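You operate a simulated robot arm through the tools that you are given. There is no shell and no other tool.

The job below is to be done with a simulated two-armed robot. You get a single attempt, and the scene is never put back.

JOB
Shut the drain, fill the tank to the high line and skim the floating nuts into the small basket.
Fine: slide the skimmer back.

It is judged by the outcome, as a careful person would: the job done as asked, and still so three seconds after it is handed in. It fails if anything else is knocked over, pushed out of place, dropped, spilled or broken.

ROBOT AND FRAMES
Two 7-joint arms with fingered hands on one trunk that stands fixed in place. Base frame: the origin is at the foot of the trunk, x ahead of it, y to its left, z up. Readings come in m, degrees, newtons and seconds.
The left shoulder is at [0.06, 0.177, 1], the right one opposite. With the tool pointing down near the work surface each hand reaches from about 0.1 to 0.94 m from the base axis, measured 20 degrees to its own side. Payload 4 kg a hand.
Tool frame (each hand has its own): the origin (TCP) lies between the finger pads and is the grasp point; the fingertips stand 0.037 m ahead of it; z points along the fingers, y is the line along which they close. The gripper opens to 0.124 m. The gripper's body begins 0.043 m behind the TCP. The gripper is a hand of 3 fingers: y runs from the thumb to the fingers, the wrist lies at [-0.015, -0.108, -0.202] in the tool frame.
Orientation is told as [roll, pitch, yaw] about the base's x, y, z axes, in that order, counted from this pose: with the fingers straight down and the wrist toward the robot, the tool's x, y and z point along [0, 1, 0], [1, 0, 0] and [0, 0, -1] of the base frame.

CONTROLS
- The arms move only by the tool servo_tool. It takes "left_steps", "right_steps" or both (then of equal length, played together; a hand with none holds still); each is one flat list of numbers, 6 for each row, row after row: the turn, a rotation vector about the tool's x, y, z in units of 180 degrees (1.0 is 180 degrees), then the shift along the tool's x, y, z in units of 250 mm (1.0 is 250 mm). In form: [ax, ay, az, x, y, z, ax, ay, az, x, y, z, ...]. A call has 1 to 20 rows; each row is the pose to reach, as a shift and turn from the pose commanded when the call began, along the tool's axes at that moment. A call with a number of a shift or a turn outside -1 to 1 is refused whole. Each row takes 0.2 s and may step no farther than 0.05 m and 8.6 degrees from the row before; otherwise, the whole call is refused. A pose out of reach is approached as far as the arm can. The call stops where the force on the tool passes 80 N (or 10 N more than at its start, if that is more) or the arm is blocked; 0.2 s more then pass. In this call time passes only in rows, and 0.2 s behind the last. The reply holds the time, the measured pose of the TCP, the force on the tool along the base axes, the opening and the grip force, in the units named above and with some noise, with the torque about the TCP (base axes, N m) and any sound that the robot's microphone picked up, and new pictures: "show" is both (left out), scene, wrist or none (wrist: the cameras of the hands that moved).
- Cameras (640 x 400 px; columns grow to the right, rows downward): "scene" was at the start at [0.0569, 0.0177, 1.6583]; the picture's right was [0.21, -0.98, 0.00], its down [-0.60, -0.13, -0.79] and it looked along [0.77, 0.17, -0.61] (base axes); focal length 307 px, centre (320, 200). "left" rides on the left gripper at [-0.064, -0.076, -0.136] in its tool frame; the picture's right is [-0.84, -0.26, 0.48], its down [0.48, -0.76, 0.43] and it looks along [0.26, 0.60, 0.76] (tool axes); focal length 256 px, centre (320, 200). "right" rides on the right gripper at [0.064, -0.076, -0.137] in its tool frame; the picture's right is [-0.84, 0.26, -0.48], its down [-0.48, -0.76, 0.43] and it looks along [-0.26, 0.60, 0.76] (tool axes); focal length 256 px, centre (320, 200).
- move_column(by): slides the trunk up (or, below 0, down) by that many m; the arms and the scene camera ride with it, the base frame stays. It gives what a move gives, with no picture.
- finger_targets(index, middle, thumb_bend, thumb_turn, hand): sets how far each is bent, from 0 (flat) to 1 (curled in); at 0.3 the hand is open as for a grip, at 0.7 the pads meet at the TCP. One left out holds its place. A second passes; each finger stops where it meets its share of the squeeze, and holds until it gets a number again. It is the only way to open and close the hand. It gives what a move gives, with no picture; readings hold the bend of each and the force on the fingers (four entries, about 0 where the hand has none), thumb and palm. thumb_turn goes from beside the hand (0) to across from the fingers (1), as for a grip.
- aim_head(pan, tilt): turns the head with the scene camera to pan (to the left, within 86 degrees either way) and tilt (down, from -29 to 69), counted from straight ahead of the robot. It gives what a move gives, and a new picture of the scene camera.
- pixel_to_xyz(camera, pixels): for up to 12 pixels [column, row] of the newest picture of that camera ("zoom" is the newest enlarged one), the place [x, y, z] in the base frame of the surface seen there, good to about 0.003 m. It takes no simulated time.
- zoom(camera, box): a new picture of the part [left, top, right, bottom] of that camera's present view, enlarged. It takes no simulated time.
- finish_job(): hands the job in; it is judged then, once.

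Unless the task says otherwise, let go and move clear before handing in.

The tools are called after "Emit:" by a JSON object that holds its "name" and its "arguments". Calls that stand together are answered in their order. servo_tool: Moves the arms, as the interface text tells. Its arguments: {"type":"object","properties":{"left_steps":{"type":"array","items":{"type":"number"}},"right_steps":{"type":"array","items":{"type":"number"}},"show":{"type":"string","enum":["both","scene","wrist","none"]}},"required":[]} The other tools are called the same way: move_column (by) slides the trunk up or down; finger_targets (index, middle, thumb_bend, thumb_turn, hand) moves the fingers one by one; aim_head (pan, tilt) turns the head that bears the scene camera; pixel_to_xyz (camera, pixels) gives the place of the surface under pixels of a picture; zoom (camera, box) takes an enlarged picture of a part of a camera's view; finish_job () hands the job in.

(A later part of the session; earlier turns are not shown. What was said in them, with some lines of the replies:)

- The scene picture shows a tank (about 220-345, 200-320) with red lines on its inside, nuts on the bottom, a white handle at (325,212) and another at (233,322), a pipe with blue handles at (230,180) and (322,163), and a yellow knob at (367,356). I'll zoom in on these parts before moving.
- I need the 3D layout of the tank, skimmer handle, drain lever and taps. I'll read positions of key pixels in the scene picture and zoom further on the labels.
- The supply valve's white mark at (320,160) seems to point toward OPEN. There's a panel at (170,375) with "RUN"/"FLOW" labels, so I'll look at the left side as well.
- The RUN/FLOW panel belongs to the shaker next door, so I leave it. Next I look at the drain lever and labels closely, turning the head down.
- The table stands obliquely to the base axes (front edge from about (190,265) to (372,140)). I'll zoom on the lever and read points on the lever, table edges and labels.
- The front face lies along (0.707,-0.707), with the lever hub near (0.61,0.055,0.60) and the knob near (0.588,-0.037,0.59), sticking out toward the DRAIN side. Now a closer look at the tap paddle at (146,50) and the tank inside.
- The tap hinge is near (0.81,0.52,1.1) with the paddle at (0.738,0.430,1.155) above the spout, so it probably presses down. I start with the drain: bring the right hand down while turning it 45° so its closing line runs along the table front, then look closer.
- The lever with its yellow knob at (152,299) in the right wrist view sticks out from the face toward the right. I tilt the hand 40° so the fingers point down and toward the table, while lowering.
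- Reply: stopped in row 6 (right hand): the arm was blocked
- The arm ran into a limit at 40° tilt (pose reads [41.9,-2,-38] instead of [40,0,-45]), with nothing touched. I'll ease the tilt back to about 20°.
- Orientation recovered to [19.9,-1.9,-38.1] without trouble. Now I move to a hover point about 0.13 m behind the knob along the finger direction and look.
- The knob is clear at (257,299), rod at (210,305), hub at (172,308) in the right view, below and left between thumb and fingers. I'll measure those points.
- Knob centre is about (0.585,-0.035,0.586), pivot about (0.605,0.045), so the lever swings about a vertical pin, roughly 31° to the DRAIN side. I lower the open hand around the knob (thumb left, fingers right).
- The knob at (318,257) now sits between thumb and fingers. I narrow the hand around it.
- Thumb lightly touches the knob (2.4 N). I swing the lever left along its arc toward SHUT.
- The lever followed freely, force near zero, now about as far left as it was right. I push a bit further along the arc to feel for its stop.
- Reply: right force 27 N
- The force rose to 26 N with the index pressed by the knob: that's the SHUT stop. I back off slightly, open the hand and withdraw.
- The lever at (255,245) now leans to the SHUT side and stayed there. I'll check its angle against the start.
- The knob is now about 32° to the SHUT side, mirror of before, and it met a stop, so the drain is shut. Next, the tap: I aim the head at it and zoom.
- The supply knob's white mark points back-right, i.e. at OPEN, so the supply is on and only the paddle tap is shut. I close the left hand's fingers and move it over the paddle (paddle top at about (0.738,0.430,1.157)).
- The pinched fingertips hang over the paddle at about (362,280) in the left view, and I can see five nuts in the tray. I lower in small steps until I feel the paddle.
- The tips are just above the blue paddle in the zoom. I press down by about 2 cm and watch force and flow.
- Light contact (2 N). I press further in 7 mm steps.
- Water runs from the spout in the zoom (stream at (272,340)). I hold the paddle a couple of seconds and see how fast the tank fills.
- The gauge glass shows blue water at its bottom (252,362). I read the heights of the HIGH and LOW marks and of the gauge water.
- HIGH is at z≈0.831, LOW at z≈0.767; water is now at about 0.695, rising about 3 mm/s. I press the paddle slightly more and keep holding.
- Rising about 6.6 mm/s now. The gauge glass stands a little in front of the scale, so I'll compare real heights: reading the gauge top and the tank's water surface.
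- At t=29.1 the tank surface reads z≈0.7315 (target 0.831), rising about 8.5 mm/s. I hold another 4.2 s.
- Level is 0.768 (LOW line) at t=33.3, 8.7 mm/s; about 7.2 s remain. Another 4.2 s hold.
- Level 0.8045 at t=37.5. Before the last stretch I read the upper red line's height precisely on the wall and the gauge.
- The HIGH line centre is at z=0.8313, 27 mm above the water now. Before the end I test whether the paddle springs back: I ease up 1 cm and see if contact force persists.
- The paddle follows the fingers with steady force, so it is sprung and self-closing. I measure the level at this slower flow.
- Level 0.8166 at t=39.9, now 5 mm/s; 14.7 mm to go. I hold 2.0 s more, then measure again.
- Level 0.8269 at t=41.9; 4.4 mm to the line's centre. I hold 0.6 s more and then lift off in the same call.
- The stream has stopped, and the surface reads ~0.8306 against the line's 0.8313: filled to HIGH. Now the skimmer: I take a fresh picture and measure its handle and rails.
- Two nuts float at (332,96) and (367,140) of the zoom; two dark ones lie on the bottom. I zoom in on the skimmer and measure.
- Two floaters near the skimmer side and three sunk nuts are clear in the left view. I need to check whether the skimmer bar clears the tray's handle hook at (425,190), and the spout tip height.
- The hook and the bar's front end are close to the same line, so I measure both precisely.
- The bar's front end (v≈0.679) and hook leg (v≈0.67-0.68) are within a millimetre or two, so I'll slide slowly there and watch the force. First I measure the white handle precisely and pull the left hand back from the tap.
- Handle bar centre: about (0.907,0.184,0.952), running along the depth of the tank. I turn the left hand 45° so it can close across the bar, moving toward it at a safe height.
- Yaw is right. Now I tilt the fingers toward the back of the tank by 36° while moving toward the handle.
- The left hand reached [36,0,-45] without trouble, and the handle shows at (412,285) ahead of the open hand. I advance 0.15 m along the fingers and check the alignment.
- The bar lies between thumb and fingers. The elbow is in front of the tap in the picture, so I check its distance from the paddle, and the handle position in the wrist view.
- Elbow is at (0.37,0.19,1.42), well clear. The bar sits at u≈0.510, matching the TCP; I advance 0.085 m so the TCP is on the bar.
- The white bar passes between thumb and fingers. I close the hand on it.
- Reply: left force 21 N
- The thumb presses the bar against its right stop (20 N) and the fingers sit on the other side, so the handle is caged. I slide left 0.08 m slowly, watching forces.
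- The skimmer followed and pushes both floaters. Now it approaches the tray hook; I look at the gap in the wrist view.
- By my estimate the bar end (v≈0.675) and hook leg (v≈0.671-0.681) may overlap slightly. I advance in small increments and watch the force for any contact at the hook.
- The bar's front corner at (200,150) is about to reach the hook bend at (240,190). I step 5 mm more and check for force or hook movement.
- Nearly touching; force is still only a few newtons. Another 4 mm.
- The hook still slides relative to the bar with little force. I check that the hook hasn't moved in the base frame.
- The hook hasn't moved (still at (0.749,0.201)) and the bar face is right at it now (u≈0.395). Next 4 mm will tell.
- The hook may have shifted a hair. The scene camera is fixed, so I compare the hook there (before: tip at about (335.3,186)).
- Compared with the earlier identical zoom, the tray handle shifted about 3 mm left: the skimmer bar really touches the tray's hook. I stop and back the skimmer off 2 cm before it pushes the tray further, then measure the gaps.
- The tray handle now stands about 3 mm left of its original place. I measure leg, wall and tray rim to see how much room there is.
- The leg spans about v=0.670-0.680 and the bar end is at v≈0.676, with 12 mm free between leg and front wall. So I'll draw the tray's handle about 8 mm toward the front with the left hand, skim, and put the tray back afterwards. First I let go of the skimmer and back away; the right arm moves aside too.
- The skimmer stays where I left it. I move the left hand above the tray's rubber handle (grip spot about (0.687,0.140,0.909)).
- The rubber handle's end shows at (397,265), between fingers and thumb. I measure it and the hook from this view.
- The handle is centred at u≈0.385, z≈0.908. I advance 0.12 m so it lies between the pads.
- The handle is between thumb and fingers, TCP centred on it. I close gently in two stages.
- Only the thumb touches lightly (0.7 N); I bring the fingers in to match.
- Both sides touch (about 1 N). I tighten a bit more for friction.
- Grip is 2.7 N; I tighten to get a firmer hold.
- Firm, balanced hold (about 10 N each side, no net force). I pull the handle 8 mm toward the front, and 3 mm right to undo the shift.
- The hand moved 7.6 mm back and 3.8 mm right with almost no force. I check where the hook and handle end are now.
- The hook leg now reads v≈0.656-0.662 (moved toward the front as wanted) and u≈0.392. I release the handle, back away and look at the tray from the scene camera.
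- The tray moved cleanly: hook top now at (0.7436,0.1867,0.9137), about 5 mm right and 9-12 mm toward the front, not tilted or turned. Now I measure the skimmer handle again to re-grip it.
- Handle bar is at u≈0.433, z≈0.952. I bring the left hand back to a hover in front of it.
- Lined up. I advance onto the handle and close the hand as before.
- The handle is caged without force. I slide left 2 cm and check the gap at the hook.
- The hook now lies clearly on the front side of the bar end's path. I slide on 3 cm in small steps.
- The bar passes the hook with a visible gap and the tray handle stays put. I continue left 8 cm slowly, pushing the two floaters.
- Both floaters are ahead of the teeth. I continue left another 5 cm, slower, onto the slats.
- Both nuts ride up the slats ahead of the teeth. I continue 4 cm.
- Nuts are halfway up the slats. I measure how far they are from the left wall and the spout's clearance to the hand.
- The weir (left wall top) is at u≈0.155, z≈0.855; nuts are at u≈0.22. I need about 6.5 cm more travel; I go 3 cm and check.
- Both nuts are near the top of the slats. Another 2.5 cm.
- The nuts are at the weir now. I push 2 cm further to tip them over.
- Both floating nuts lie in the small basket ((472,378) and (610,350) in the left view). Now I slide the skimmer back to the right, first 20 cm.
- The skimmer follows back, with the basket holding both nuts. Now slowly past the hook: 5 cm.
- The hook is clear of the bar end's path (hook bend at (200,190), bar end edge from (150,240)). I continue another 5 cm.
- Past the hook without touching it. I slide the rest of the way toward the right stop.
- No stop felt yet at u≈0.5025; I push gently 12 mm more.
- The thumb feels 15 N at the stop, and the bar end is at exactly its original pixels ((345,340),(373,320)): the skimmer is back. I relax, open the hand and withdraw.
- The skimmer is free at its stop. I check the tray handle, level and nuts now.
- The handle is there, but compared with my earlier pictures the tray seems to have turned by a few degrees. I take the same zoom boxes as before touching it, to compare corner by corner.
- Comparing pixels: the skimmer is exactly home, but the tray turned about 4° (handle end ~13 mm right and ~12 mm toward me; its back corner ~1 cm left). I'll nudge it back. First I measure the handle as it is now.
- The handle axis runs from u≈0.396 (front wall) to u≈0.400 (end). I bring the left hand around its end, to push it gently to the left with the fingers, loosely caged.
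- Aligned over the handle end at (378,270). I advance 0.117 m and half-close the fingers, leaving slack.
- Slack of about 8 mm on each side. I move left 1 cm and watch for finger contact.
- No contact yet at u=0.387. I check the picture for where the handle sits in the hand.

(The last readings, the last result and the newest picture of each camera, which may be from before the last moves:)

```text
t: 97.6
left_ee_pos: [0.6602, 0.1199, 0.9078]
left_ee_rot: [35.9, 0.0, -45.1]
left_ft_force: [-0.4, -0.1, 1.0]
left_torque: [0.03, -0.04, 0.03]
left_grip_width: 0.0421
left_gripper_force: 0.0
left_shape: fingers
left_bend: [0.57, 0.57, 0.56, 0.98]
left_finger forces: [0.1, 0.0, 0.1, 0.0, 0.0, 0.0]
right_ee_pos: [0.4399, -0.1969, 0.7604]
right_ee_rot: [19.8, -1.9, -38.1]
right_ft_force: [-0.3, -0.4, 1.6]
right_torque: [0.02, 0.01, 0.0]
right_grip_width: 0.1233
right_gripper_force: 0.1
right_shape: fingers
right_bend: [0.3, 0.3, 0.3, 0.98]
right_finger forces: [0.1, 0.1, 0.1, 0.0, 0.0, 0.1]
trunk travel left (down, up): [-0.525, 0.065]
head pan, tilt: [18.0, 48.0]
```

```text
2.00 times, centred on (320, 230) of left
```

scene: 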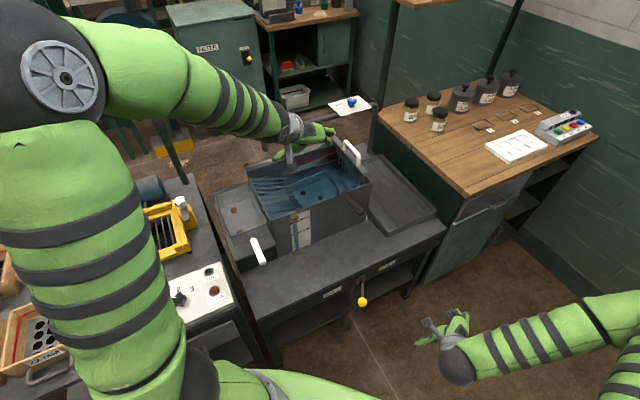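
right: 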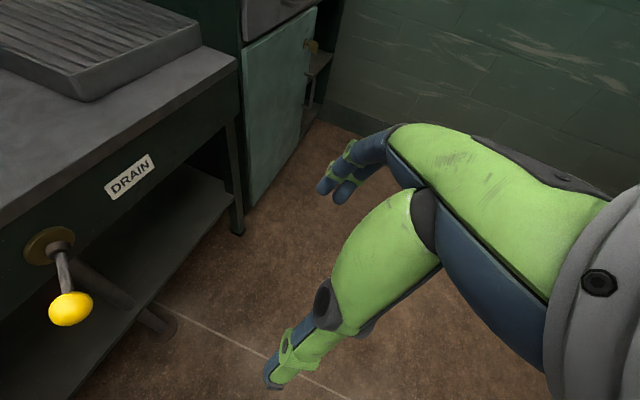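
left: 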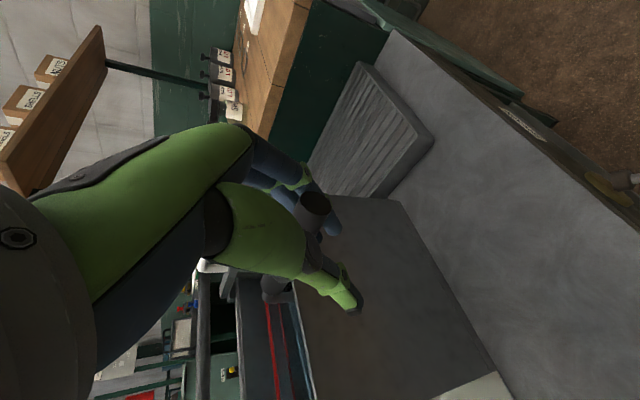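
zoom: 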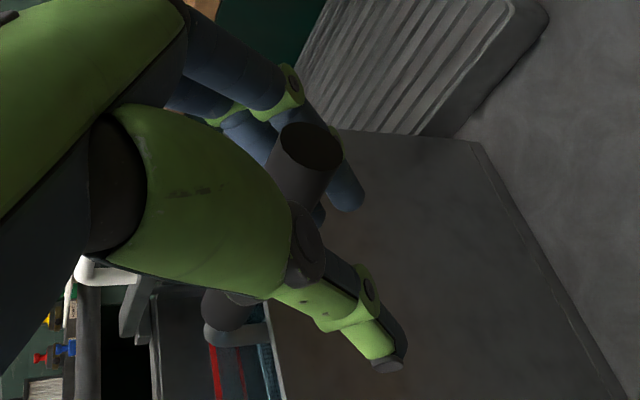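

The end is still at u≈0.400; fingers haven't touched yet. I continue in 3 mm steps.

Emit:
{"name": "servo_tool", "arguments": {"left_steps": [0, 0, 0, 0, -0.01, 0, 0, 0, 0, 0, -0.02, 0], "show": "none"}}

Emit:
{"name": "servo_tool", "arguments": {"left_steps": [0, 0, 0, 0, -0.01, 0, 0, 0, 0, 0, -0.02, 0], "show": "wrist"}}

```text
t: 98.2
left_ee_pos: [0.6572, 0.1218, 0.9074]
left_ee_rot: [36.0, 0.0, -45.0]
left_ft_force: [-0.3, -0.1, -0.5]
left_torque: [0.0, 0.01, 0.03]
left_grip_width: 0.0423
left_gripper_force: 0.1
left_shape: fingers
left_bend: [0.57, 0.57, 0.56, 0.98]
left_finger forces: [0.1, 0.0, 0.0, 0.0, 0.0, 0.1]
right_ee_pos: [0.439, -0.1973, 0.7608]
right_ee_rot: [19.8, -1.9, -38.2]
right_ft_force: [-0.6, 0.7, 0.2]
right_torque: [-0.01, 0.0, -0.01]
right_grip_width: 0.1235
right_gripper_force: 0.1
right_shape: fingers
right_bend: [0.3, 0.3, 0.3, 0.98]
right_finger forces: [0.1, 0.0, 0.1, 0.0, 0.1, 0.0]
trunk travel left (down, up): [-0.525, 0.065]
head pan, tilt: [18.0, 48.0]
```

```text
t: 98.8
left_ee_pos: [0.6536, 0.1262, 0.9076]
left_ee_rot: [35.9, 0.0, -45.0]
left_ft_force: [-0.2, 0.2, -1.4]
left_torque: [0.0, 0.01, -0.03]
left_grip_width: 0.0427
left_gripper_force: 0.8
left_shape: fingers
left_bend: [0.57, 0.57, 0.56, 0.98]
left_finger forces: [0.6, 0.0, 0.1, 0.0, 0.0, 0.0]
right_ee_pos: [0.4386, -0.1986, 0.7598]
right_ee_rot: [19.8, -2.0, -38.2]
right_ft_force: [0.2, -0.5, 0.4]
right_torque: [-0.01, 0.02, -0.01]
right_grip_width: 0.1231
right_gripper_force: 0.1
right_shape: fingers
right_bend: [0.3, 0.3, 0.3, 0.98]
right_finger forces: [0.0, 0.1, 0.0, 0.0, 0.0, 0.0]
trunk travel left (down, up): [-0.525, 0.065]
head pan, tilt: [18.0, 48.0]
```

left: 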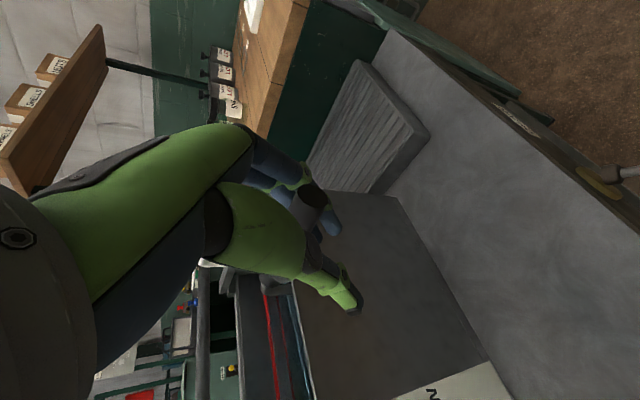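

Index touches now (0.6 N) at u=0.373. I push another 11 mm left in small steps and measure the handle end.

Emit:
{"name": "servo_tool", "arguments": {"left_steps": [0, 0, 0, 0, -0.01, 0, 0, 0, 0, 0, -0.02, 0, 0, 0, 0, 0, -0.03, 0], "show": "wrist"}}

Emit:
{"name": "pixel_to_xyz", "arguments": {"camera": "left", "pixels": [[314, 198], [313, 202], [318, 196], [310, 198], [320, 200], [272, 290], [285, 294]]}}

Emit:
{"name": "zoom", "arguments": {"camera": "left", "box": [240, 130, 400, 330]}}

```text
t: 99.6
left_ee_pos: [0.6482, 0.1339, 0.9072]
left_ee_rot: [36.0, 0.0, -45.0]
left_ft_force: [0.8, -0.9, -0.9]
left_torque: [-0.01, 0.0, -0.02]
left_grip_width: 0.0426
left_gripper_force: 0.2
left_shape: fingers
left_bend: [0.57, 0.57, 0.56, 0.98]
left_finger forces: [0.7, 0.0, 0.0, 0.1, 0.0, 0.0]
right_ee_pos: [0.4392, -0.1969, 0.7606]
right_ee_rot: [19.7, -1.9, -38.2]
right_ft_force: [0.4, 0.7, 0.4]
right_torque: [0.02, 0.04, -0.01]
right_grip_width: 0.1231
right_gripper_force: 0.1
right_shape: fingers
right_bend: [0.3, 0.3, 0.3, 0.98]
right_finger forces: [0.0, 0.0, 0.0, 0.1, 0.0, 0.1]
trunk travel left (down, up): [-0.525, 0.065]
head pan, tilt: [18.0, 48.0]
```

left: 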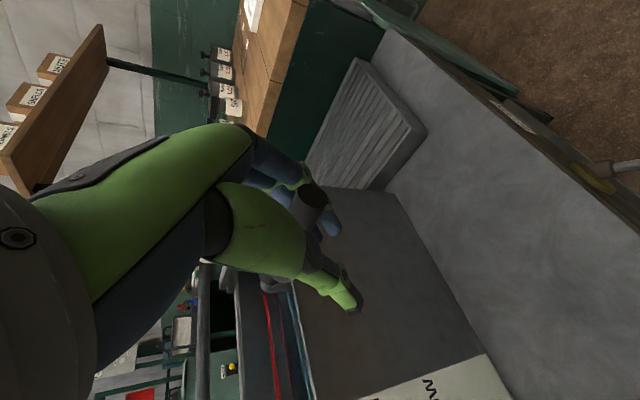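

```text
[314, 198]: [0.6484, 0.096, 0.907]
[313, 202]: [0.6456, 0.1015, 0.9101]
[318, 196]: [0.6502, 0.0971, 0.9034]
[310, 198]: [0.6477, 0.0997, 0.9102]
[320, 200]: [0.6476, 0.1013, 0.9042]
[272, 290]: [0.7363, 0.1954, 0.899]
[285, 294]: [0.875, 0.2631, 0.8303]
```

```text
2.00 times, centred on (320, 230) of left
```

zoom: 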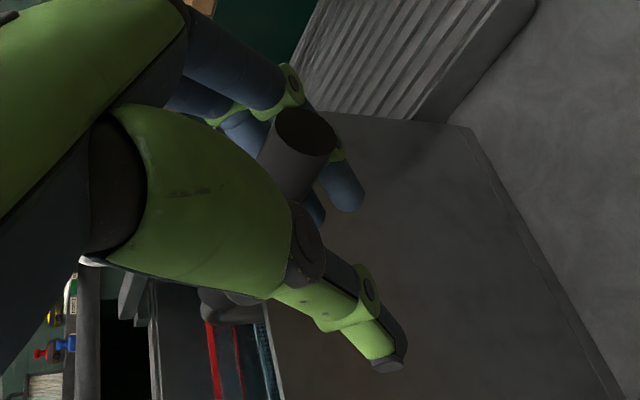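

The end is at u≈0.391 now; about 3 mm more to its original 0.388.

Emit:
{"name": "servo_tool", "arguments": {"left_steps": [0, 0, 0, 0, -0.007, 0, 0, 0, 0, 0, -0.013, 0], "show": "wrist"}}

Emit:
{"name": "pixel_to_xyz", "arguments": {"camera": "left", "pixels": [[314, 196], [313, 200], [318, 194], [310, 196], [320, 198], [265, 290]]}}

```text
t: 100.2
left_ee_pos: [0.6469, 0.1335, 0.9081]
left_ee_rot: [36.0, 0.0, -45.0]
left_ft_force: [0.5, -0.3, 0.3]
left_torque: [-0.01, 0.01, 0.03]
left_grip_width: 0.0424
left_gripper_force: 0.6
left_shape: fingers
left_bend: [0.57, 0.57, 0.56, 0.98]
left_finger forces: [0.6, 0.0, 0.0, 0.0, 0.1, 0.0]
right_ee_pos: [0.439, -0.197, 0.7607]
right_ee_rot: [19.8, -1.9, -38.2]
right_ft_force: [0.2, 0.1, 0.8]
right_torque: [0.0, 0.03, -0.03]
right_grip_width: 0.1231
right_gripper_force: 0.2
right_shape: fingers
right_bend: [0.3, 0.3, 0.3, 0.98]
right_finger forces: [0.1, 0.1, 0.1, 0.0, 0.0, 0.1]
trunk travel left (down, up): [-0.525, 0.065]
head pan, tilt: [18.0, 48.0]
```

left: 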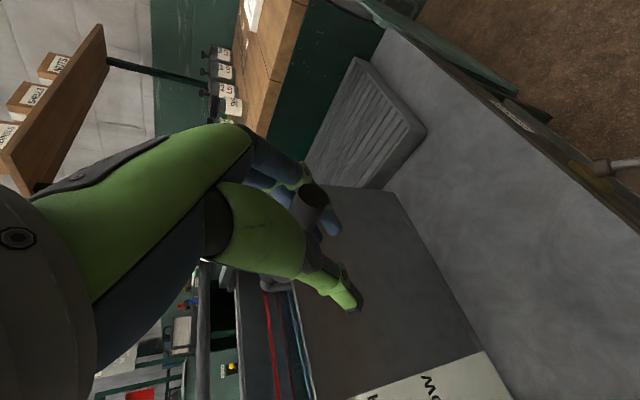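

```text
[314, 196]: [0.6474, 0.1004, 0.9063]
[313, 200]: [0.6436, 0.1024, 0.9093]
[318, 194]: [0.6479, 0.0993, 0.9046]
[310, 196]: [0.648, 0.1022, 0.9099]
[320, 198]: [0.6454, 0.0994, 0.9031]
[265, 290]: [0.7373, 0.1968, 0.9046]
```

The handle end is back at u≈0.387. Next it needs about 12 mm push toward the tank (its end was at v≈0.540, now 0.528). I open, back away, and set the hand vertical with closed fingers for that push.

Emit:
{"name": "finger_targets", "arguments": {"hand": "left", "index": 0.3, "middle": 0.3, "thumb_bend": 0.3}}

Emit:
{"name": "servo_tool", "arguments": {"left_steps": [0, 0, 0, 0, 0.05, -0.12, 0, 0, 0, 0, 0.05, -0.24, 0, 0, 0, 0, 0.05, -0.36, 0, 0, 0, 0, 0.05, -0.48, 0, -0.04, 0, 0, 0.05, -0.5, 0, -0.08, 0, 0, 0.05, -0.52, 0, -0.12, 0, 0, 0.05, -0.52, 0, -0.16, 0, 0, 0.05, -0.52, 0, -0.2, 0, 0, 0.05, -0.52], "show": "both"}}

```text
t: 101.2
left_ee_pos: [0.6465, 0.1329, 0.9078]
left_ee_rot: [36.0, 0.0, -44.9]
left_ft_force: [0.0, -0.8, 0.4]
left_torque: [0.03, 0.02, 0.01]
left_grip_width: 0.1232
left_gripper_force: 0.0
left_shape: fingers
left_bend: [0.3, 0.3, 0.3, 0.98]
left_finger forces: [0.1, 0.1, 0.0, 0.0, 0.1, 0.0]
right_ee_pos: [0.4397, -0.198, 0.7601]
right_ee_rot: [19.8, -1.9, -38.2]
right_ft_force: [0.2, 0.4, 0.2]
right_torque: [0.0, -0.01, -0.01]
right_grip_width: 0.1233
right_gripper_force: 0.0
right_shape: fingers
right_bend: [0.3, 0.3, 0.3, 0.98]
right_finger forces: [0.1, 0.0, 0.1, 0.1, 0.1, 0.0]
trunk travel left (down, up): [-0.525, 0.065]
head pan, tilt: [18.0, 48.0]
```

```text
t: 103.2
left_ee_pos: [0.6021, 0.0718, 1.0133]
left_ee_rot: [-0.1, 0.0, -45.0]
left_ft_force: [-0.3, 0.0, 0.0]
left_torque: [0.02, 0.01, -0.03]
left_grip_width: 0.1235
left_gripper_force: 0.0
left_shape: fingers
left_bend: [0.3, 0.3, 0.3, 0.98]
left_finger forces: [0.0, 0.1, 0.0, 0.0, 0.0, 0.0]
right_ee_pos: [0.4381, -0.1962, 0.7615]
right_ee_rot: [19.8, -1.9, -38.2]
right_ft_force: [0.4, 0.6, -0.6]
right_torque: [-0.01, 0.0, 0.01]
right_grip_width: 0.1232
right_gripper_force: 0.0
right_shape: fingers
right_bend: [0.3, 0.3, 0.3, 0.98]
right_finger forces: [0.0, 0.0, 0.0, 0.0, 0.0, 0.1]
trunk travel left (down, up): [-0.525, 0.065]
head pan, tilt: [18.0, 48.0]
```

scene: 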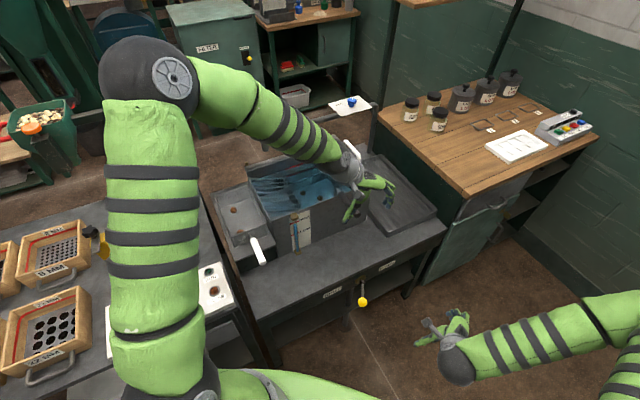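
left: 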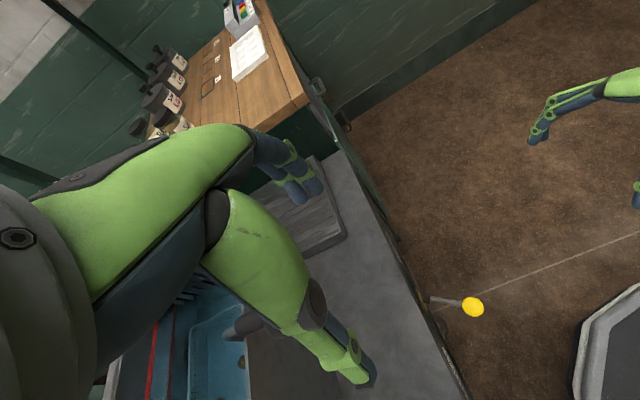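

The hand is vertical at u=0.375, v=0.477. I close the fingers and lower them in front of the handle's end.

Emit:
{"name": "finger_targets", "arguments": {"hand": "left", "index": 0.7, "middle": 0.7, "thumb_bend": 0.7}}

Emit:
{"name": "servo_tool", "arguments": {"left_steps": [0, 0, 0, 0.01, 0.024, 0.11, 0, 0, 0, 0.01, 0.048, 0.22, 0, 0, 0, 0.01, 0.048, 0.33, 0, 0, 0, 0.01, 0.048, 0.42], "show": "both"}}

Emit:
{"name": "zoom", "arguments": {"camera": "left", "box": [140, 230, 400, 395]}}

```text
t: 104.2
left_ee_pos: [0.6024, 0.0704, 1.0134]
left_ee_rot: [0.0, 0.0, -45.0]
left_ft_force: [0.8, 0.2, -0.2]
left_torque: [0.0, 0.01, 0.01]
left_grip_width: 0.001
left_gripper_force: 0.1
left_shape: fingers
left_bend: [0.7, 0.7, 0.7, 0.98]
left_finger forces: [0.1, 0.1, 0.0, 0.0, 0.0, 0.0]
right_ee_pos: [0.4387, -0.1972, 0.7597]
right_ee_rot: [19.8, -1.9, -38.2]
right_ft_force: [0.8, -0.1, -0.4]
right_torque: [0.0, 0.0, 0.01]
right_grip_width: 0.1235
right_gripper_force: 0.0
right_shape: fingers
right_bend: [0.3, 0.3, 0.3, 0.98]
right_finger forces: [0.1, 0.1, 0.0, 0.1, 0.0, 0.0]
trunk travel left (down, up): [-0.525, 0.065]
head pan, tilt: [18.0, 48.0]
```

```text
t: 105.2
left_ee_pos: [0.6139, 0.0643, 0.907]
left_ee_rot: [0.0, 0.1, -45.1]
left_ft_force: [-0.5, -0.6, 0.5]
left_torque: [0.0, -0.03, 0.01]
left_grip_width: 0.0012
left_gripper_force: 0.0
left_shape: fingers
left_bend: [0.7, 0.7, 0.7, 0.98]
left_finger forces: [0.0, 0.0, 0.0, 0.0, 0.0, 0.0]
right_ee_pos: [0.4381, -0.1967, 0.7602]
right_ee_rot: [19.8, -1.9, -38.3]
right_ft_force: [-0.9, 0.9, 0.8]
right_torque: [-0.01, -0.04, 0.03]
right_grip_width: 0.1234
right_gripper_force: 0.1
right_shape: fingers
right_bend: [0.3, 0.3, 0.3, 0.98]
right_finger forces: [0.0, 0.0, 0.1, 0.1, 0.0, 0.1]
trunk travel left (down, up): [-0.525, 0.065]
head pan, tilt: [18.0, 48.0]
```

scene: 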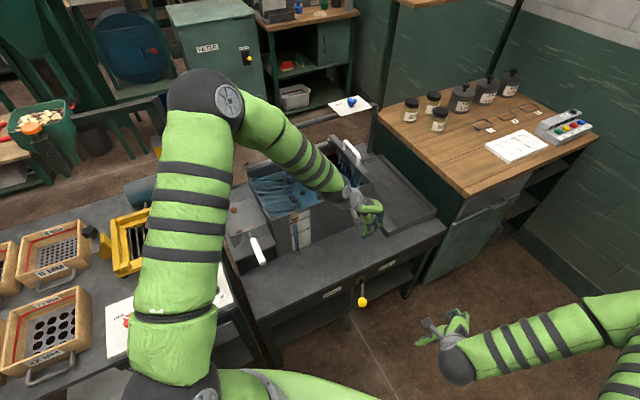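
left: 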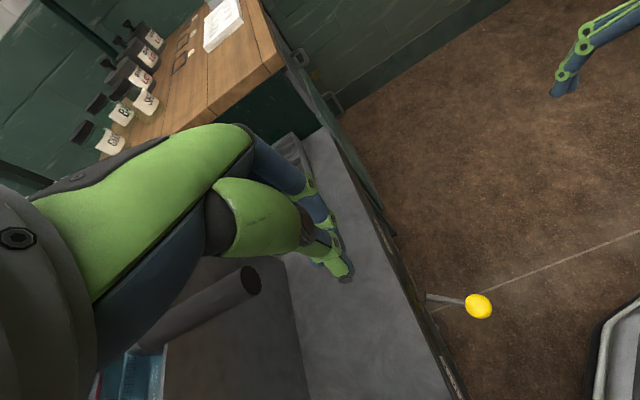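

```text
2.42 times, centred on (270, 312) of left
```

zoom: 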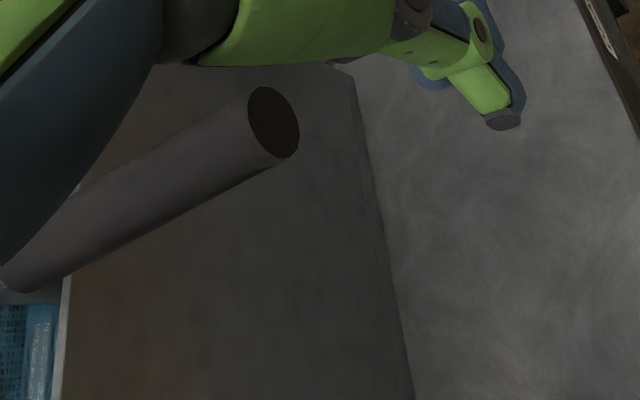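

The fingers are in front of the handle end ((250,280) in the view). I measure the end and then push.

Emit:
{"name": "pixel_to_xyz", "arguments": {"camera": "left", "pixels": [[250, 281], [252, 275], [248, 288], [255, 285], [240, 282], [220, 295], [200, 305], [150, 345]]}}

Emit:
{"name": "servo_tool", "arguments": {"left_steps": [0, 0, 0, 0.025, 0, 0, 0, 0, 0, 0.05, 0, 0, 0, 0, 0, 0.075, 0, 0], "show": "none"}}

```text
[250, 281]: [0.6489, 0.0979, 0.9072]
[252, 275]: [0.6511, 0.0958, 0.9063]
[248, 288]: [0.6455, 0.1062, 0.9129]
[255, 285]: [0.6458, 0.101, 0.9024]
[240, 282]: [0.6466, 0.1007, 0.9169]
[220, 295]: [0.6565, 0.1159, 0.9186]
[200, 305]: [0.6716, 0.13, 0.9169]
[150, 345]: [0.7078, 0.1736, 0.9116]
```

```text
t: 106.0
left_ee_pos: [0.6249, 0.0769, 0.9078]
left_ee_rot: [-0.2, 0.0, -45.0]
left_ft_force: [0.5, 0.7, -0.3]
left_torque: [0.0, 0.03, -0.02]
left_grip_width: 0.0015
left_gripper_force: 0.1
left_shape: fingers
left_bend: [0.7, 0.7, 0.7, 0.98]
left_finger forces: [0.1, 0.1, 0.0, 0.0, 0.1, 0.0]
right_ee_pos: [0.4396, -0.1969, 0.7597]
right_ee_rot: [19.8, -1.9, -38.2]
right_ft_force: [-1.2, 1.0, 0.7]
right_torque: [-0.03, 0.01, 0.0]
right_grip_width: 0.1235
right_gripper_force: 0.1
right_shape: fingers
right_bend: [0.3, 0.3, 0.3, 0.98]
right_finger forces: [0.0, 0.0, 0.0, 0.0, 0.0, 0.0]
trunk travel left (down, up): [-0.525, 0.065]
head pan, tilt: [18.0, 48.0]
```

End face at u≈0.389, v≈0.528; no contact yet at TCP v=0.496. I advance in small steps to feel it.

Emit:
{"name": "servo_tool", "arguments": {"left_steps": [0, 0, 0, 0.014, 0, 0, 0, 0, 0, 0.028, 0, 0, 0, 0, 0, 0.04, 0, 0], "show": "wrist"}}

Emit:
{"name": "zoom", "arguments": {"camera": "left", "box": [140, 200, 400, 365]}}

```text
t: 106.8
left_ee_pos: [0.6323, 0.0832, 0.907]
left_ee_rot: [0.1, -0.1, -44.9]
left_ft_force: [0.7, -0.1, -0.4]
left_torque: [0.01, -0.02, 0.0]
left_grip_width: 0.0013
left_gripper_force: 0.1
left_shape: fingers
left_bend: [0.7, 0.7, 0.7, 0.98]
left_finger forces: [0.0, 0.0, 0.0, 0.1, 0.0, 0.0]
right_ee_pos: [0.438, -0.1968, 0.7607]
right_ee_rot: [19.8, -1.9, -38.3]
right_ft_force: [0.8, -0.2, 0.6]
right_torque: [-0.01, -0.02, 0.0]
right_grip_width: 0.1233
right_gripper_force: 0.1
right_shape: fingers
right_bend: [0.3, 0.3, 0.3, 0.98]
right_finger forces: [0.0, 0.1, 0.1, 0.1, 0.1, 0.1]
trunk travel left (down, up): [-0.525, 0.065]
head pan, tilt: [18.0, 48.0]
```

left: 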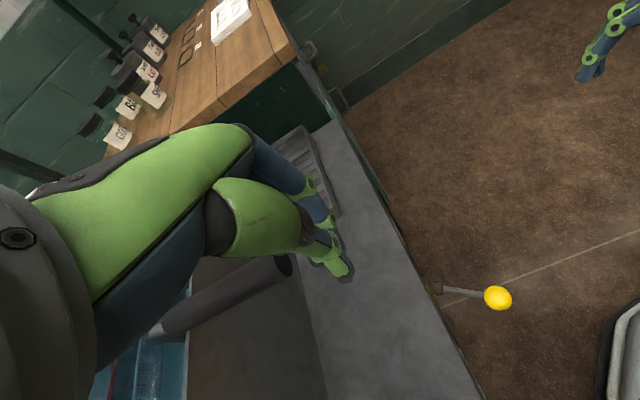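

```text
2.42 times, centred on (270, 282) of left
```

zoom: 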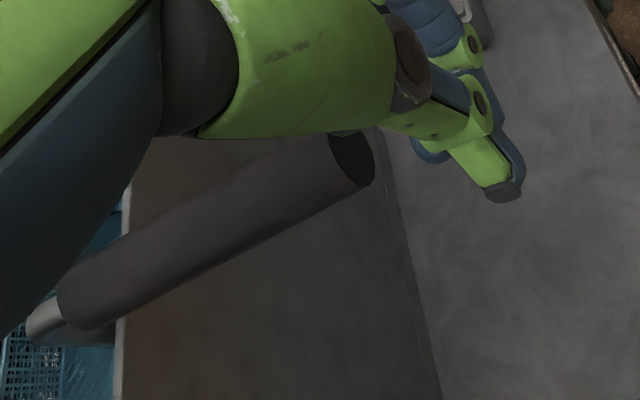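

Still a gap of about 1.5 cm. I continue.

Emit:
{"name": "servo_tool", "arguments": {"left_steps": [0, 0, 0, 0.012, 0, 0, 0, 0, 0, 0.024, 0, 0, 0, 0, 0, 0.032, 0, 0], "show": "none"}}

Emit:
{"name": "servo_tool", "arguments": {"left_steps": [0, 0, 0, 0.008, 0, 0, 0, 0, 0, 0.016, 0, 0], "show": "wrist"}}

Emit:
{"name": "zoom", "arguments": {"camera": "left", "box": [140, 200, 400, 365]}}

```text
t: 107.6
left_ee_pos: [0.6386, 0.0898, 0.9066]
left_ee_rot: [-0.1, 0.1, -45.0]
left_ft_force: [0.1, 0.1, 0.4]
left_torque: [0.0, 0.03, 0.01]
left_grip_width: 0.0012
left_gripper_force: 0.0
left_shape: fingers
left_bend: [0.7, 0.7, 0.7, 0.98]
left_finger forces: [0.0, 0.0, 0.0, 0.0, 0.0, 0.0]
right_ee_pos: [0.4381, -0.1972, 0.7608]
right_ee_rot: [19.7, -1.9, -38.2]
right_ft_force: [0.3, 0.2, -0.1]
right_torque: [-0.01, 0.0, -0.01]
right_grip_width: 0.1231
right_gripper_force: 0.0
right_shape: fingers
right_bend: [0.3, 0.3, 0.3, 0.98]
right_finger forces: [0.1, 0.1, 0.0, 0.0, 0.0, 0.0]
trunk travel left (down, up): [-0.525, 0.065]
head pan, tilt: [18.0, 48.0]
```

```text
t: 108.2
left_ee_pos: [0.6405, 0.0935, 0.9079]
left_ee_rot: [0.0, 0.1, -45.1]
left_ft_force: [-1.4, -1.5, -0.4]
left_torque: [0.0, 0.0, -0.01]
left_grip_width: 0.0013
left_gripper_force: 0.4
left_shape: fingers
left_bend: [0.7, 0.7, 0.7, 0.97]
left_finger forces: [0.0, 0.0, 0.0, 0.0, 1.2, 0.0]
right_ee_pos: [0.4385, -0.1971, 0.7589]
right_ee_rot: [19.8, -1.9, -38.3]
right_ft_force: [0.9, -0.8, 0.0]
right_torque: [0.02, 0.04, 0.0]
right_grip_width: 0.1234
right_gripper_force: 0.1
right_shape: fingers
right_bend: [0.3, 0.3, 0.3, 0.98]
right_finger forces: [0.1, 0.0, 0.0, 0.1, 0.1, 0.0]
trunk travel left (down, up): [-0.525, 0.065]
head pan, tilt: [18.0, 48.0]
```

left: 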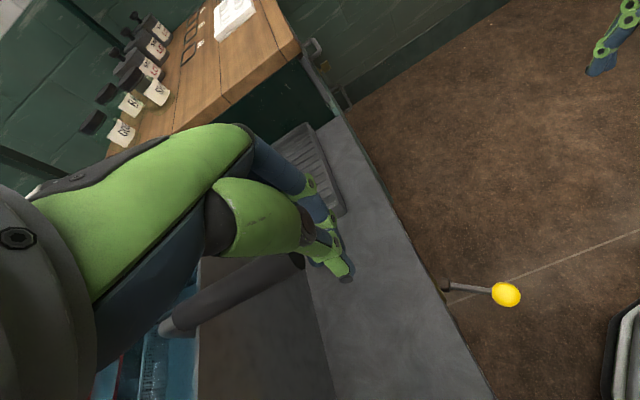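

```text
2.42 times, centred on (270, 282) of left
```

zoom: 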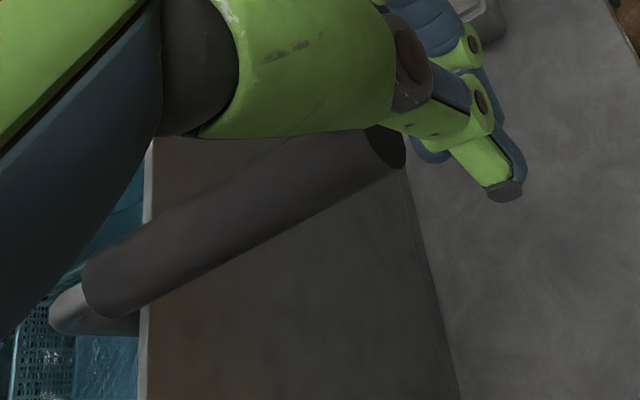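

The thumb touches the end (1.2 N) at TCP v=0.519. I push 10 mm, slowly.

Emit:
{"name": "servo_tool", "arguments": {"left_steps": [0, 0, 0, 0.01, 0, 0, 0, 0, 0, 0.02, 0, 0, 0, 0, 0, 0.03, 0, 0, 0, 0, 0, 0.04, 0, 0], "show": "wrist"}}

Emit:
{"name": "pixel_to_xyz", "arguments": {"camera": "left", "pixels": [[298, 261], [296, 265], [302, 258], [285, 268], [260, 280], [170, 325], [165, 322]]}}

```text
t: 109.2
left_ee_pos: [0.6465, 0.1008, 0.9086]
left_ee_rot: [0.0, 0.1, -45.0]
left_ft_force: [-1.6, -1.6, 0.7]
left_torque: [0.01, 0.02, -0.01]
left_grip_width: 0.0011
left_gripper_force: 0.7
left_shape: fingers
left_bend: [0.7, 0.7, 0.7, 0.97]
left_finger forces: [0.1, 0.0, 0.1, 0.0, 1.4, 0.0]
right_ee_pos: [0.4385, -0.1971, 0.7606]
right_ee_rot: [19.7, -1.9, -38.2]
right_ft_force: [0.9, -0.3, -0.5]
right_torque: [0.0, 0.02, 0.0]
right_grip_width: 0.1233
right_gripper_force: 0.0
right_shape: fingers
right_bend: [0.3, 0.3, 0.3, 0.98]
right_finger forces: [0.0, 0.1, 0.1, 0.0, 0.0, 0.1]
trunk travel left (down, up): [-0.525, 0.065]
head pan, tilt: [18.0, 48.0]
```

left: 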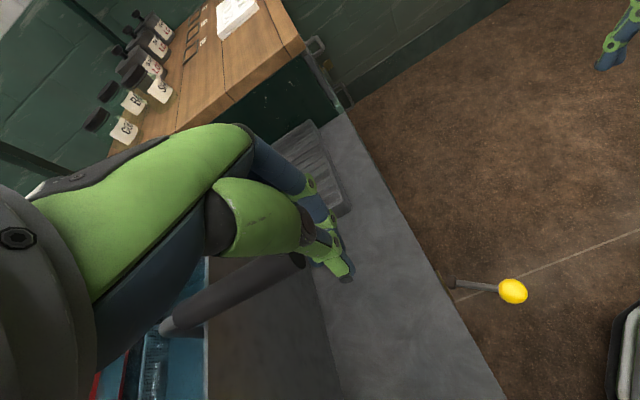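

```text
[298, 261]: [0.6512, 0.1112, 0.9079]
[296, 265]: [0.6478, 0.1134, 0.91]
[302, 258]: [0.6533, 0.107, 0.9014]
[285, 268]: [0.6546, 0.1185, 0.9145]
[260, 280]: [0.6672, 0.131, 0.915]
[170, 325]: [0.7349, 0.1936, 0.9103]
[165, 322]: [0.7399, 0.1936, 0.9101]
```

The end is at v≈0.538. I back off toward me, rise and step aside to compare with the original picture.

Emit:
{"name": "servo_tool", "arguments": {"left_steps": [0, 0, 0, -0.08, 0, 0, 0, 0, 0, -0.16, 0, -0.1, 0, 0, 0, -0.2, -0.1, -0.25, 0, 0, 0, -0.2, -0.25, -0.42, 0, 0, 0, -0.2, -0.42, -0.58, 0, 0, 0, -0.2, -0.6, -0.72, 0, 0, 0, -0.2, -0.78, -0.85, 0, 0, 0, -0.2, -0.96, -0.95], "show": "scene"}}

Emit:
{"name": "zoom", "arguments": {"camera": "scene", "box": [335, 160, 395, 220]}}

Emit:
{"name": "zoom", "arguments": {"camera": "scene", "box": [328, 165, 392, 205]}}

Emit:
{"name": "zoom", "arguments": {"camera": "scene", "box": [320, 125, 400, 185]}}

Emit:
{"name": "zoom", "arguments": {"camera": "scene", "box": [220, 130, 420, 290]}}

```text
refused: row 4 steps farther than a row can; nothing moved
```

```text
6.67 times, centred on (365, 190) of scene
```

zoom: 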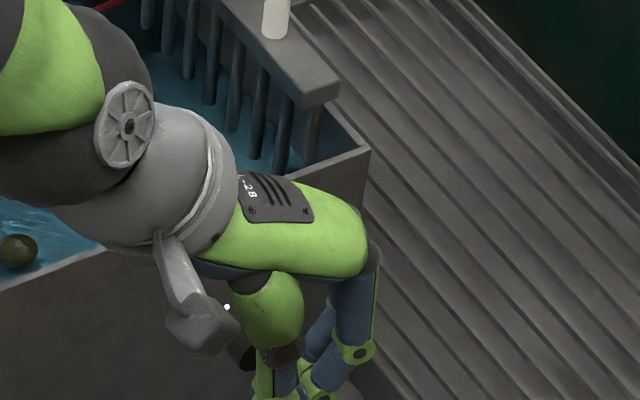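

```text
10.00 times, centred on (360, 185) of scene
```

zoom: 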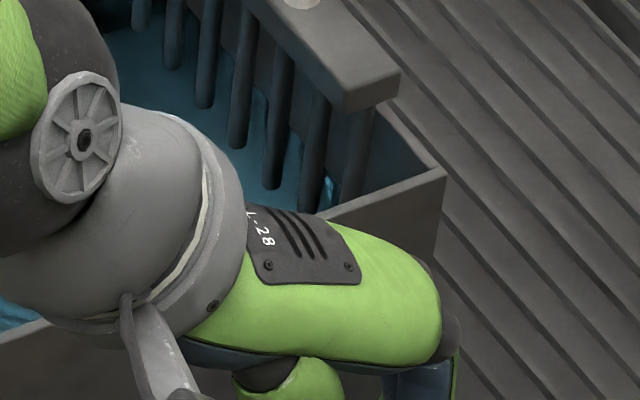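

```text
6.67 times, centred on (360, 155) of scene
```

zoom: 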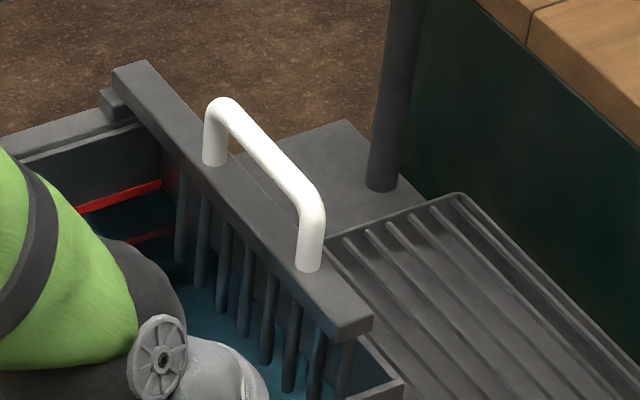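

```text
2.50 times, centred on (320, 210) of scene
```

zoom: 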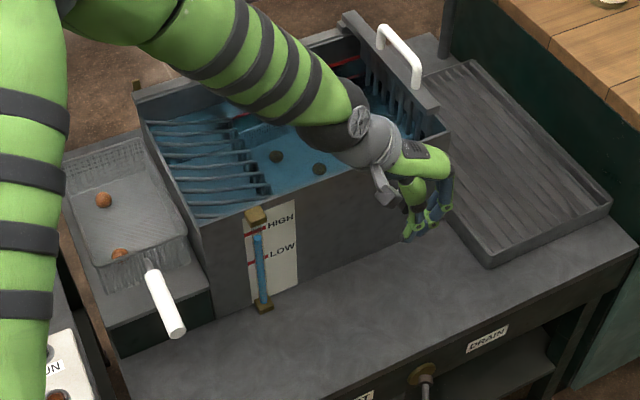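

The retreat was refused for a too-long step; I redo it with shorter steps.

Emit:
{"name": "servo_tool", "arguments": {"left_steps": [0, 0, 0, -0.08, 0, 0, 0, 0, 0, -0.16, 0, -0.08, 0, 0, 0, -0.2, -0.05, -0.22, 0, 0, 0, -0.2, -0.15, -0.36, 0, 0, 0, -0.2, -0.27, -0.48, 0, 0, 0, -0.2, -0.4, -0.6, 0, 0, 0, -0.2, -0.53, -0.7, 0, 0, 0, -0.2, -0.68, -0.8, 0, 0, 0, -0.2, -0.83, -0.88, 0, 0, 0, -0.2, -0.98, -0.95], "show": "scene"}}

Emit:
{"name": "zoom", "arguments": {"camera": "scene", "box": [335, 160, 395, 220]}}

Emit:
{"name": "zoom", "arguments": {"camera": "scene", "box": [328, 165, 392, 205]}}

Emit:
{"name": "zoom", "arguments": {"camera": "scene", "box": [320, 125, 400, 185]}}

Emit:
{"name": "zoom", "arguments": {"camera": "scene", "box": [220, 130, 420, 290]}}

```text
t: 111.4
left_ee_pos: [0.4382, 0.2382, 1.1473]
left_ee_rot: [0.0, 0.0, -45.0]
left_ft_force: [-0.2, 0.1, 0.0]
left_torque: [-0.02, 0.01, -0.01]
left_grip_width: 0.0012
left_gripper_force: 0.0
left_shape: fingers
left_bend: [0.7, 0.7, 0.7, 0.98]
left_finger forces: [0.1, 0.0, 0.0, 0.0, 0.0, 0.0]
right_ee_pos: [0.4376, -0.1969, 0.761]
right_ee_rot: [19.7, -1.9, -38.1]
right_ft_force: [0.1, 0.5, -0.5]
right_torque: [-0.02, 0.03, 0.03]
right_grip_width: 0.1232
right_gripper_force: 0.0
right_shape: fingers
right_bend: [0.3, 0.3, 0.3, 0.98]
right_finger forces: [0.0, 0.0, 0.0, 0.0, 0.0, 0.0]
trunk travel left (down, up): [-0.525, 0.065]
head pan, tilt: [18.0, 48.0]
```

scene: 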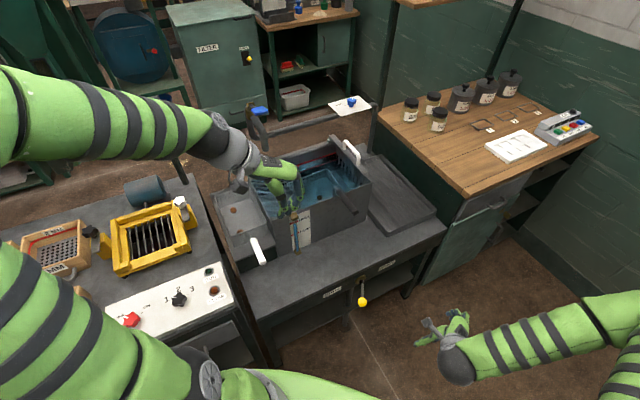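

```text
6.67 times, centred on (365, 190) of scene
```

zoom: 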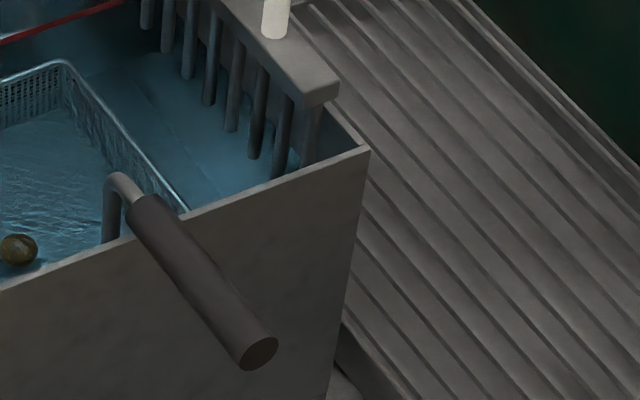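

```text
10.00 times, centred on (360, 185) of scene
```

zoom: 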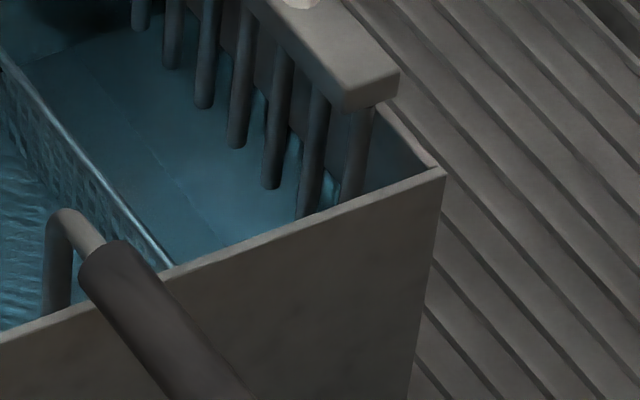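

```text
6.67 times, centred on (360, 155) of scene
```

zoom: 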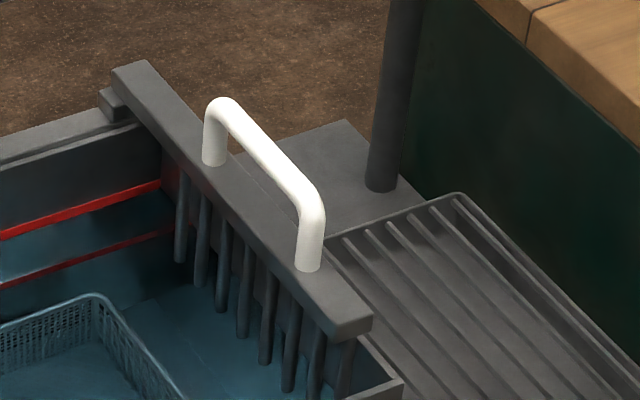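

```text
2.50 times, centred on (320, 210) of scene
```

zoom: 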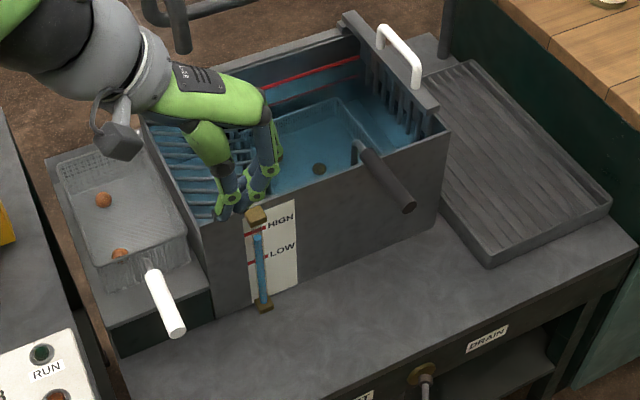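

The tray is now within a few millimetres of its original place (handle end matches to about 1 px, hook about 3 mm, back corner under 1 cm), so I leave it. Now I verify the water level, basket, tap and drain lever.

Emit:
{"name": "pixel_to_xyz", "arguments": {"camera": "scene", "pixels": [[330, 190], [345, 178], [350, 182], [340, 172], [325, 180], [318, 195], [310, 190], [335, 185]]}}

Emit:
{"name": "zoom", "arguments": {"camera": "scene", "box": [205, 170, 305, 280]}}

Emit:
{"name": "zoom", "arguments": {"camera": "scene", "box": [315, 250, 415, 320]}}

Emit:
{"name": "zoom", "arguments": {"camera": "scene", "box": [235, 95, 299, 165]}}

```text
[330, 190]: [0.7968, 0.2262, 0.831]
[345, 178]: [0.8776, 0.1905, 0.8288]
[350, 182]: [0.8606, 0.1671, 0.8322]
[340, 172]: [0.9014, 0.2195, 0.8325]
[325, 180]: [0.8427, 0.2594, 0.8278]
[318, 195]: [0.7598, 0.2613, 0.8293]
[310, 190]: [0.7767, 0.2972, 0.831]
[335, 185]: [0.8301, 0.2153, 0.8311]
```

```text
3.64 times, centred on (255, 225) of scene
```

zoom: 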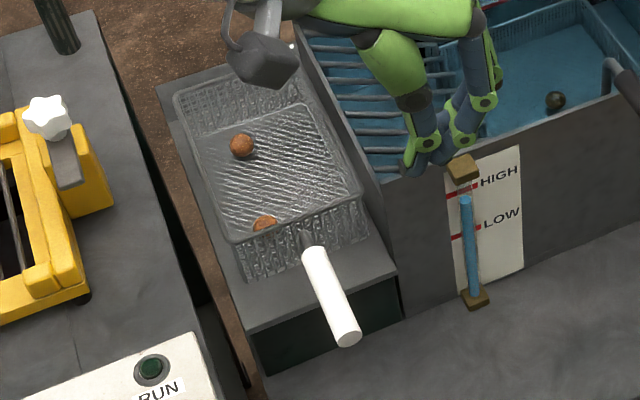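

```text
5.71 times, centred on (365, 285) of scene
```

zoom: 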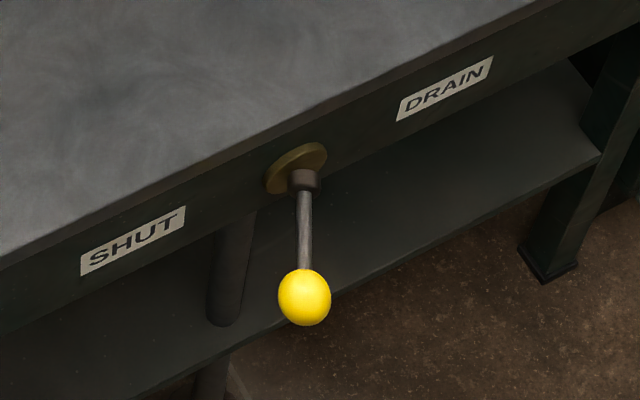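

```text
5.71 times, centred on (267, 130) of scene
```

zoom: 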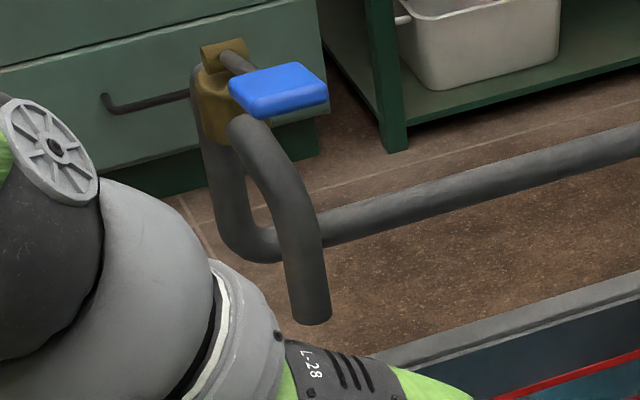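

Level reads ~0.8305 (unchanged over a minute), both nuts are in the basket, the tap is closed, the drain lever is at SHUT and the skimmer is home. I raise the left arm clear of everything before handing in.

Emit:
{"name": "servo_tool", "arguments": {"left_steps": [0, 0, 0, -0.05, 0, -0.15, 0, 0, 0, -0.1, 0, -0.3, 0, 0, 0, -0.15, 0, -0.45, 0, 0, 0, -0.15, 0, -0.6, 0, 0, 0, -0.15, 0, -0.7], "show": "scene"}}

Emit:
{"name": "zoom", "arguments": {"camera": "scene", "box": [200, 110, 400, 270]}}

```text
t: 112.6
left_ee_pos: [0.4113, 0.2121, 1.3198]
left_ee_rot: [0.1, 0.1, -45.0]
left_ft_force: [0.3, 0.1, 0.3]
left_torque: [0.03, 0.01, 0.01]
left_grip_width: 0.0014
left_gripper_force: 0.1
left_shape: fingers
left_bend: [0.7, 0.7, 0.7, 0.98]
left_finger forces: [0.0, 0.0, 0.1, 0.1, 0.1, 0.1]
right_ee_pos: [0.4383, -0.1973, 0.7604]
right_ee_rot: [19.8, -1.8, -38.3]
right_ft_force: [0.2, -1.0, 0.7]
right_torque: [-0.03, -0.04, 0.01]
right_grip_width: 0.1235
right_gripper_force: 0.0
right_shape: fingers
right_bend: [0.3, 0.3, 0.3, 0.98]
right_finger forces: [0.0, 0.1, 0.0, 0.0, 0.0, 0.1]
trunk travel left (down, up): [-0.525, 0.065]
head pan, tilt: [18.0, 48.0]
```

scene: 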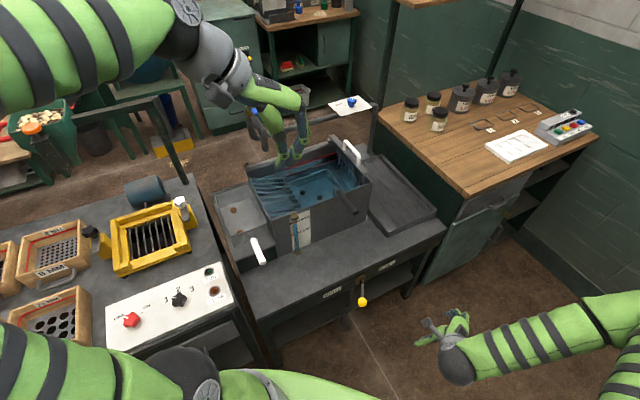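

```text
2.50 times, centred on (300, 190) of scene
```

zoom: 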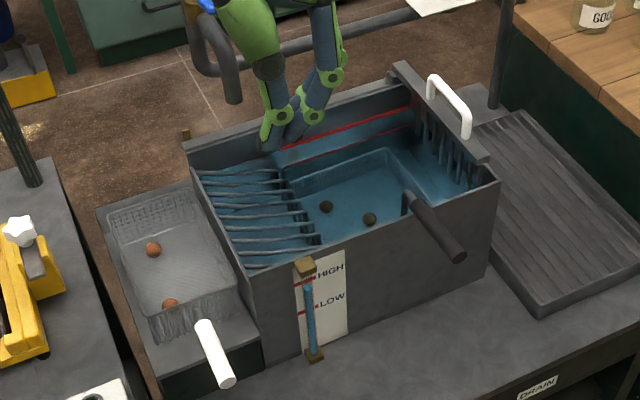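

The zoom shows the water at HIGH and no stream from the tap. Both floaters ((153,250), (170,303)) are in the small basket, the sunk nuts are still in the tray, and the skimmer is back at its right stop. Both hands are clear, so I hand in.

Emit:
{"name": "finish_job", "arguments": {}}

```text
The job is handed in.
```

The drain is shut, the tank is filled to the high line, both floating nuts are in the small basket, and the skimmer is back at its right-hand stop.

- **Water level:** it reads within about 1 mm of the high line and did not change over the last minute. The tap closed by itself when I let go.
- **Nuts:** two of the five floated, and both were skimmed over. The other three sank and are still in the tray.
- **Tray moved:** the skimmer bar caught on the hook of the tray handle inside the tank and pushed the tray about 3 mm. To let the bar pass, I pulled the tray about 1 cm toward the front, which also turned it slightly. I pushed it back afterwards, but not exactly. The handle end is where it was, the hook is about 3 mm off, and the back corner is about 9 mm to the left, roughly a 2° turn.

Nothing was spilled or knocked over, and both hands were clear when I handed in.
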